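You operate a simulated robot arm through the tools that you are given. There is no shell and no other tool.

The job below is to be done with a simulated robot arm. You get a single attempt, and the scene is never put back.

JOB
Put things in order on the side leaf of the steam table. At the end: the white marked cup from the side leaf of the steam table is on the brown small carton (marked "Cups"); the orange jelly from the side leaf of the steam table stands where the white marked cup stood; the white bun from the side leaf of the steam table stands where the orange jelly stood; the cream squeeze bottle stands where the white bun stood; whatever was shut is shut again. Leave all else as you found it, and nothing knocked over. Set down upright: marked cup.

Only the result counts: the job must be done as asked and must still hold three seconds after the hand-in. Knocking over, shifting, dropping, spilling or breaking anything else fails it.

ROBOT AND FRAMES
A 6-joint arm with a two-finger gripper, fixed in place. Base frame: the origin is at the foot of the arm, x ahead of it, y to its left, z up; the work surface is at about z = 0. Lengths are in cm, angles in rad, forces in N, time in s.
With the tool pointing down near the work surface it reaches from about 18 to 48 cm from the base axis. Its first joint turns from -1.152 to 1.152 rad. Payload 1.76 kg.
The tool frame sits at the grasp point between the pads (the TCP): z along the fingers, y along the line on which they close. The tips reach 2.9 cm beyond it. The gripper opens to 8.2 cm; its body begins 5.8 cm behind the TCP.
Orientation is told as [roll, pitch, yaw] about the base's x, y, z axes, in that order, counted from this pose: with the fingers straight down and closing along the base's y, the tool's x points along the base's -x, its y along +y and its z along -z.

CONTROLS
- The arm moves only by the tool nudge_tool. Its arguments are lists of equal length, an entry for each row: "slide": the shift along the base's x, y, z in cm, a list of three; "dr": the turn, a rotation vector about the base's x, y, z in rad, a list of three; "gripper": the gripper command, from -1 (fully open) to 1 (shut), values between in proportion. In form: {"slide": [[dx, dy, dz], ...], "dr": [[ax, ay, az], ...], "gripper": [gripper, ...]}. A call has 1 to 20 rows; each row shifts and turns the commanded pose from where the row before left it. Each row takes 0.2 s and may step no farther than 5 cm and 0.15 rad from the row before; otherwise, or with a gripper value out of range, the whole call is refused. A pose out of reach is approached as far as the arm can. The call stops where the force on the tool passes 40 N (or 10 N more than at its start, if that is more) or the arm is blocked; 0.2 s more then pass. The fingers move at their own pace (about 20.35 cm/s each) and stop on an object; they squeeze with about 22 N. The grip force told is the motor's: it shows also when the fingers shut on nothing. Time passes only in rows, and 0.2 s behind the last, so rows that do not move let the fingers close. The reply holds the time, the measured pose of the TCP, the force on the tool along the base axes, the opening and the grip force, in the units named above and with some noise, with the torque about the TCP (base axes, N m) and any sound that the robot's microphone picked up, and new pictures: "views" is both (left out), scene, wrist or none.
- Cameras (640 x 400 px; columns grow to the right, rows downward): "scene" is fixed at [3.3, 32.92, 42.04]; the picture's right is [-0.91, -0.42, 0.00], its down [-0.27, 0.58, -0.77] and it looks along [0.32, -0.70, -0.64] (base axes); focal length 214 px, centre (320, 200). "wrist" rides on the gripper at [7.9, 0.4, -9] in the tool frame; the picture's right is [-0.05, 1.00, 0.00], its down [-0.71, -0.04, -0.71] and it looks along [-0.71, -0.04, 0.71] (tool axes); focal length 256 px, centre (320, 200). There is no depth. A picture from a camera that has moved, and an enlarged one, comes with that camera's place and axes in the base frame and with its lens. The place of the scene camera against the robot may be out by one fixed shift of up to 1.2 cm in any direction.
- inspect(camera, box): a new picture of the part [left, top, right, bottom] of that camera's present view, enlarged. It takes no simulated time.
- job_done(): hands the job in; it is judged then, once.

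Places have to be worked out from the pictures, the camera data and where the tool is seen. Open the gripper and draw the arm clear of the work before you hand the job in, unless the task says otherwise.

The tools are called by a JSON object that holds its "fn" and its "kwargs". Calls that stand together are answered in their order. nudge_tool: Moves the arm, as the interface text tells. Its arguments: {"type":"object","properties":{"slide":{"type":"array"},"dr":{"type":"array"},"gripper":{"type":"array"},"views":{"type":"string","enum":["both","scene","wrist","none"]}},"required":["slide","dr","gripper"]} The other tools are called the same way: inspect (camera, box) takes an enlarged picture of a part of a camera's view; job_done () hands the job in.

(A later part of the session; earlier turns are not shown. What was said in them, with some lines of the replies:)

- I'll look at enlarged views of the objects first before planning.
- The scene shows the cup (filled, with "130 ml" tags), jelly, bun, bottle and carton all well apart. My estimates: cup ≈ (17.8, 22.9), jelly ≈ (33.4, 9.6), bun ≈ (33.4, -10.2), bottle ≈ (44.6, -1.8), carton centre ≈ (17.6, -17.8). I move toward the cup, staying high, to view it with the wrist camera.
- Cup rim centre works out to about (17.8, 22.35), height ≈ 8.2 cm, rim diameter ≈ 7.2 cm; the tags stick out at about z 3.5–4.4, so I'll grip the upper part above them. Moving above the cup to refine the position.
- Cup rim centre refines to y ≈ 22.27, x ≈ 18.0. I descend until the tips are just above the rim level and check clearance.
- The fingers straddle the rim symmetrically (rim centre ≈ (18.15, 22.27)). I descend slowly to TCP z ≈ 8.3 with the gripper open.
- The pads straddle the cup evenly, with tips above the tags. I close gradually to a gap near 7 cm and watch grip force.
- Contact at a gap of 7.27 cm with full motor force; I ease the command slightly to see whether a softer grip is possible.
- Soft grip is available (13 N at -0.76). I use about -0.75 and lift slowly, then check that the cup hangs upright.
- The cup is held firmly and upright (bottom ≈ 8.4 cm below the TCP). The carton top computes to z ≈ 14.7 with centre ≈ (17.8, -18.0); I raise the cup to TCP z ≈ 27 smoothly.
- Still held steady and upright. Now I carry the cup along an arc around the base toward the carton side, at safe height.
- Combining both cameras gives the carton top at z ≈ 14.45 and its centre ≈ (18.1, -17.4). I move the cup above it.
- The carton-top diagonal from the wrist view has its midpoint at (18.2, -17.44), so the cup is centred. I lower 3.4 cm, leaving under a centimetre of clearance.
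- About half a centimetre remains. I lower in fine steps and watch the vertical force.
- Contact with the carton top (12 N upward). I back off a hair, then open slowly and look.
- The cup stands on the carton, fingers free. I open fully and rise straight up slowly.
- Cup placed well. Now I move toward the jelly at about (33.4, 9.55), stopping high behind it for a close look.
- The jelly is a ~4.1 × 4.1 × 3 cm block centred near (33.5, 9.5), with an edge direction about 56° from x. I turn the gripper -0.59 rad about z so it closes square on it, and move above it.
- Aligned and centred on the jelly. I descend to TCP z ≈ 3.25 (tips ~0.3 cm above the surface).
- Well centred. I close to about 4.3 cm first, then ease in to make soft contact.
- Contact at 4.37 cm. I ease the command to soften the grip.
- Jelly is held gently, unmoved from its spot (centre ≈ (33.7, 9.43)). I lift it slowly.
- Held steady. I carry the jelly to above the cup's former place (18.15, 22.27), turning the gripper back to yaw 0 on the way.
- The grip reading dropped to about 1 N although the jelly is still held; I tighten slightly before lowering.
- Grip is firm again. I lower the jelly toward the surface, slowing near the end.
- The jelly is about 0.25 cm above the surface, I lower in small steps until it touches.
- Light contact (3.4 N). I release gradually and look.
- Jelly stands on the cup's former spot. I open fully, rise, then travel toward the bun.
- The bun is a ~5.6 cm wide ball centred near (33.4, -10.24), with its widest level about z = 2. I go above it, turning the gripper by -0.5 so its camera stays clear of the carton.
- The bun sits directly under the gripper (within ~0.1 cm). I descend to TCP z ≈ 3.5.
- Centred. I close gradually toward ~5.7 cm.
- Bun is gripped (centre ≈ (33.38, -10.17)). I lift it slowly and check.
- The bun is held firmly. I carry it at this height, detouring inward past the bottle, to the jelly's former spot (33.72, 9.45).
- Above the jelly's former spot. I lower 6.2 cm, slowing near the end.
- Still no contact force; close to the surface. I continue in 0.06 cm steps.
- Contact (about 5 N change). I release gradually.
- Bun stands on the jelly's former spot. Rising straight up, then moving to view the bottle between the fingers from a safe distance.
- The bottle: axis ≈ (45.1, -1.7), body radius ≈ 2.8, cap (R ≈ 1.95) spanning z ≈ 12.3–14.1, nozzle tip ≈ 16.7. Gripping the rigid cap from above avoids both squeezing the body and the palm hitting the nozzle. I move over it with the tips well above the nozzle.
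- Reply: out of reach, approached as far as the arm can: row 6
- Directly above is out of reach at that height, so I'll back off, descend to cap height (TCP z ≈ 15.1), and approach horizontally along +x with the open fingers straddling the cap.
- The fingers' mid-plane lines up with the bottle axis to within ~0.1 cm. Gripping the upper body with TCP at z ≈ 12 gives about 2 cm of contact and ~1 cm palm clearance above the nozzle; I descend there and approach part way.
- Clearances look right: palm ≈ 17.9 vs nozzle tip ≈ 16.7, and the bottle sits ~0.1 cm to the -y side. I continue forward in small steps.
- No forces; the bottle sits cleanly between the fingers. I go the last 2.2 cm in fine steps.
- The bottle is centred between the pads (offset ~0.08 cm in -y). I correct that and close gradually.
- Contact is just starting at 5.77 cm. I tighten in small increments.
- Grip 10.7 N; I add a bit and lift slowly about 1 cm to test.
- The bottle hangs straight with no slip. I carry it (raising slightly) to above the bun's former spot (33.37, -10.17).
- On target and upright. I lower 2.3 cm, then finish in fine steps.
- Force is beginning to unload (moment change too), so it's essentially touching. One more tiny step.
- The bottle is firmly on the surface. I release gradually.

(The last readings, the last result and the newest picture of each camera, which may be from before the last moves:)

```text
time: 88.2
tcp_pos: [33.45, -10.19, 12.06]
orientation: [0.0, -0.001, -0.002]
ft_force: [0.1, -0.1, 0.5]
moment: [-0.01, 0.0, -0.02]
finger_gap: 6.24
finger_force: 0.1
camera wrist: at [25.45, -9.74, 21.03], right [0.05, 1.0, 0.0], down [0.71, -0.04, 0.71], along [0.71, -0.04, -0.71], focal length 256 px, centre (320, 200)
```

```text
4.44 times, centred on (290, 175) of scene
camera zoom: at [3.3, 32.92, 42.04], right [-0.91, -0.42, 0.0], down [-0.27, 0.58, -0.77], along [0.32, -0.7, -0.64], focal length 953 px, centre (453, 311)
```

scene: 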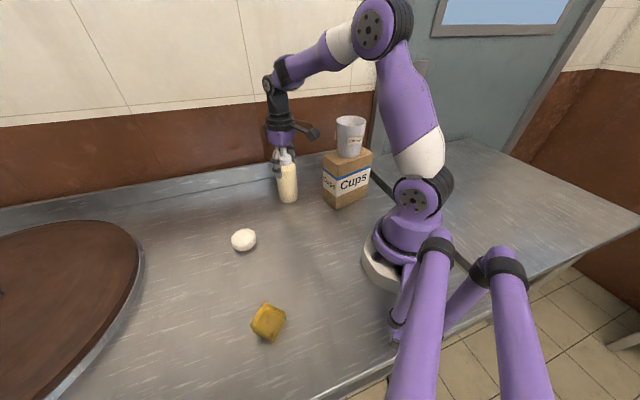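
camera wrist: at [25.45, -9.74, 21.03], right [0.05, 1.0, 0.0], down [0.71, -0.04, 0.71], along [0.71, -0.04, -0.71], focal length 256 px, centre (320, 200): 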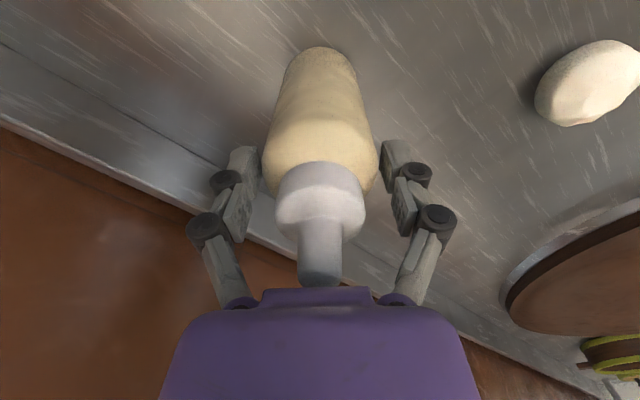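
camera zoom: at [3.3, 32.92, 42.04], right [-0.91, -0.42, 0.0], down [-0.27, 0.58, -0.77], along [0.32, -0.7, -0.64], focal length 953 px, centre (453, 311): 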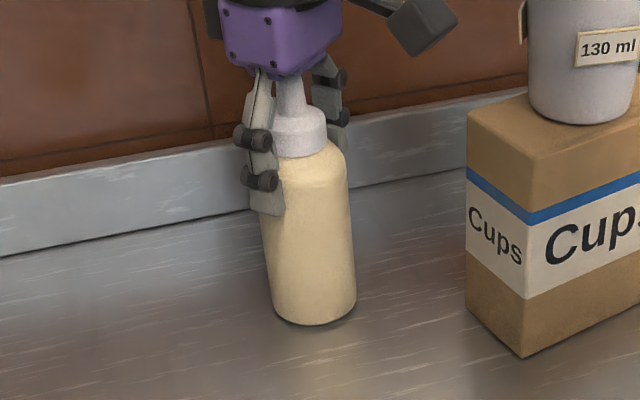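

The bottle stands upright and free. I open fully and rise straight up clear of the nozzle.

{"fn": "nudge_tool", "kwargs": {"slide": [[0, 0, 0], [0, 0, 0], [0, 0, 0], [0, 0, 0.5], [0, 0, 1.0], [0, 0, 1.5], [0, 0, 2.0], [0, 0, 2.0], [0, 0, 2.0], [0, 0, 2.0], [0, 0, 2.0], [0, 0, 0]], "dr": [[0, 0, 0], [0, 0, 0], [0, 0, 0], [0, 0, 0], [0, 0, 0], [0, 0, 0], [0, 0, 0], [0, 0, 0], [0, 0, 0], [0, 0, 0], [0, 0, 0], [0, 0, 0]], "gripper": [-0.65, -0.85, -1, -1, -1, -1, -1, -1, -1, -1, -1, -1]}}

{"fn": "inspect", "kwargs": {"camera": "scene", "box": [220, 110, 400, 230]}}

```text
time: 90.8
tcp_pos: [33.42, -10.2, 25.02]
orientation: [0.001, -0.002, 0.001]
ft_force: [0.3, 0.0, -0.7]
moment: [0.01, -0.01, -0.04]
finger_gap: 8.22
finger_force: 0.0
camera wrist: at [25.44, -9.73, 34.04], right [0.05, 1.0, 0.0], down [0.71, -0.04, 0.71], along [0.71, -0.04, -0.71], focal length 256 px, centre (320, 200)
```

scene: 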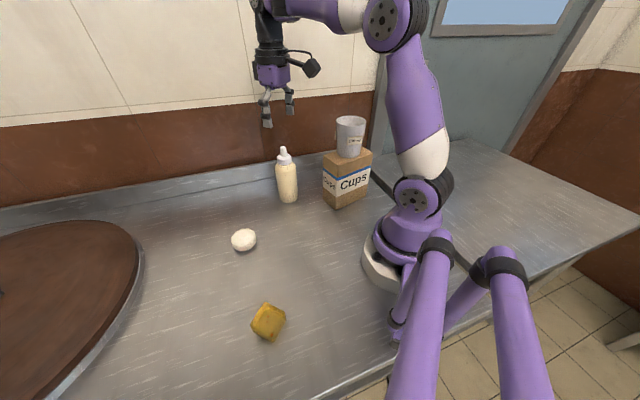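
wrist: 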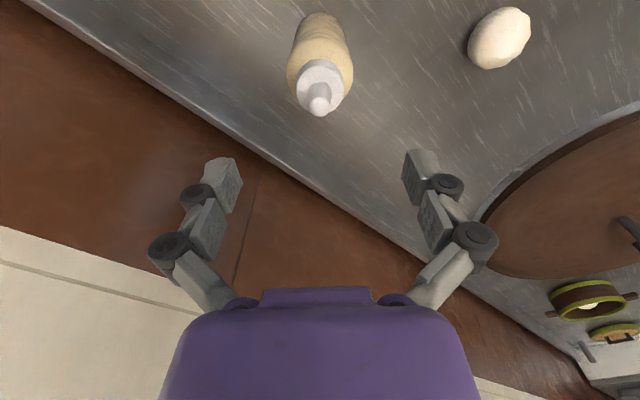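

```text
3.33 times, centred on (310, 170) of scene
camera zoom: at [3.3, 32.92, 42.04], right [-0.91, -0.42, 0.0], down [-0.27, 0.58, -0.77], along [0.32, -0.7, -0.64], focal length 715 px, centre (353, 300)
```

zoom: 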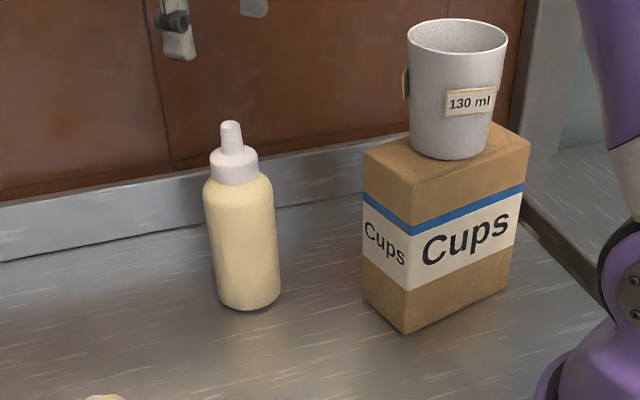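

All items are in place: cup upright on the carton, jelly, bun and bottle on their new spots. I retract the arm to near its starting pose, clear of everything, and check once more.

{"fn": "nudge_tool", "kwargs": {"slide": [[0, 0, 2.0], [-1.0, 2.0, 2.0], [-1.0, 3.0, 1.0], [-1.0, 3.0, 1.0], [-1.0, 3.0, 1.0], [-1.0, 3.5, 0], [-0.3, 3.3, 0], [0, 0, 0]], "dr": [[0, 0, 0], [0, 0, 0], [0, 0, 0], [0, 0, 0], [0, 0, 0], [0, 0, 0], [0, 0, 0], [0, 0, 0]], "gripper": [-1, -1, -1, -1, -1, -1, -1, -1]}}

{"fn": "inspect", "kwargs": {"camera": "scene", "box": [200, 100, 400, 360]}}

```text
time: 92.6
tcp_pos: [28.05, 7.8, 32.3]
orientation: [-0.003, -0.003, -0.003]
ft_force: [-0.2, 0.6, -0.7]
moment: [-0.03, -0.02, 0.02]
finger_gap: 8.2
finger_force: 0.0
camera wrist: at [20.17, 8.14, 41.26], right [0.05, 1.0, 0.0], down [0.7, -0.04, 0.71], along [0.71, -0.04, -0.71], focal length 256 px, centre (320, 200)
```

scene: 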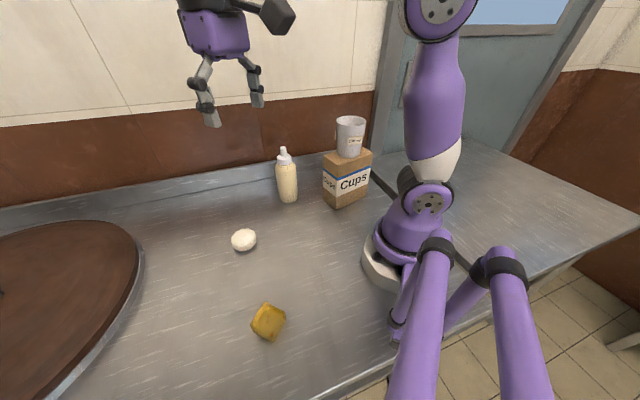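
wrist: 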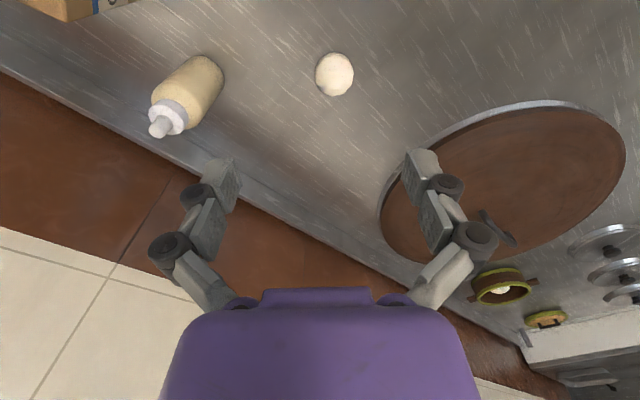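

```text
1.54 times, centred on (300, 230) of scene
camera zoom: at [3.29, 32.92, 42.04], right [-0.91, -0.42, 0.0], down [-0.27, 0.58, -0.77], along [0.32, -0.7, -0.64], focal length 330 px, centre (351, 154)
```

zoom: 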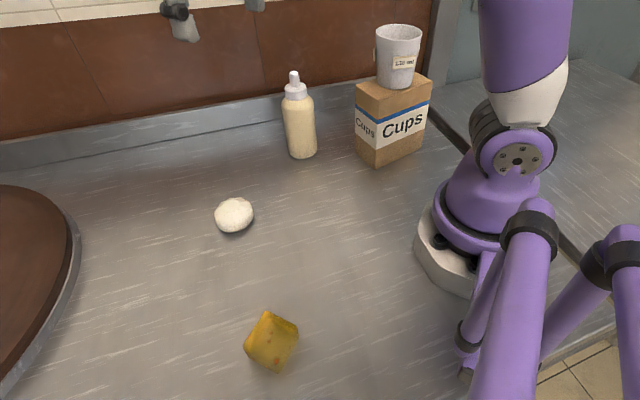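

From the same pose as the start, the wrist view shows the bun at the jelly's old pixel (≈(334, 74)) and the bottle base at the bun's old pixel. The jelly is on the cup's spot, and the cup is upright on the unmoved carton. The gripper is open and the arm clear, so I hand in the job.

{"fn": "job_done", "kwargs": {}}

```text
The job is handed in.
```

I moved all four items as asked and handed the job in. I don't have the judge's verdict. In the last pictures before hand-in everything was upright, and the carton looked unmoved.

| Item | Where it is now |
|---|---|
| White marked cup | Upright and centred on top of the "Cups" carton, contents still in it |
| Orange jelly | Where the cup stood |
| White bun | Where the jelly stood |
| Cream squeeze bottle | Upright where the bun stood |

- **Placement:** comparing the first and last wrist pictures, taken from nearly the same pose, the bun lines up with the jelly's old spot and the bottle base with the bun's old spot. I placed the jelly from the measured cup position, probably within a few millimetres. It sits turned from its original angle.
- **Shut things:** I opened nothing, so there was nothing to shut again.
- **Arm:** it is back near its starting pose with the gripper open, clear of the work.
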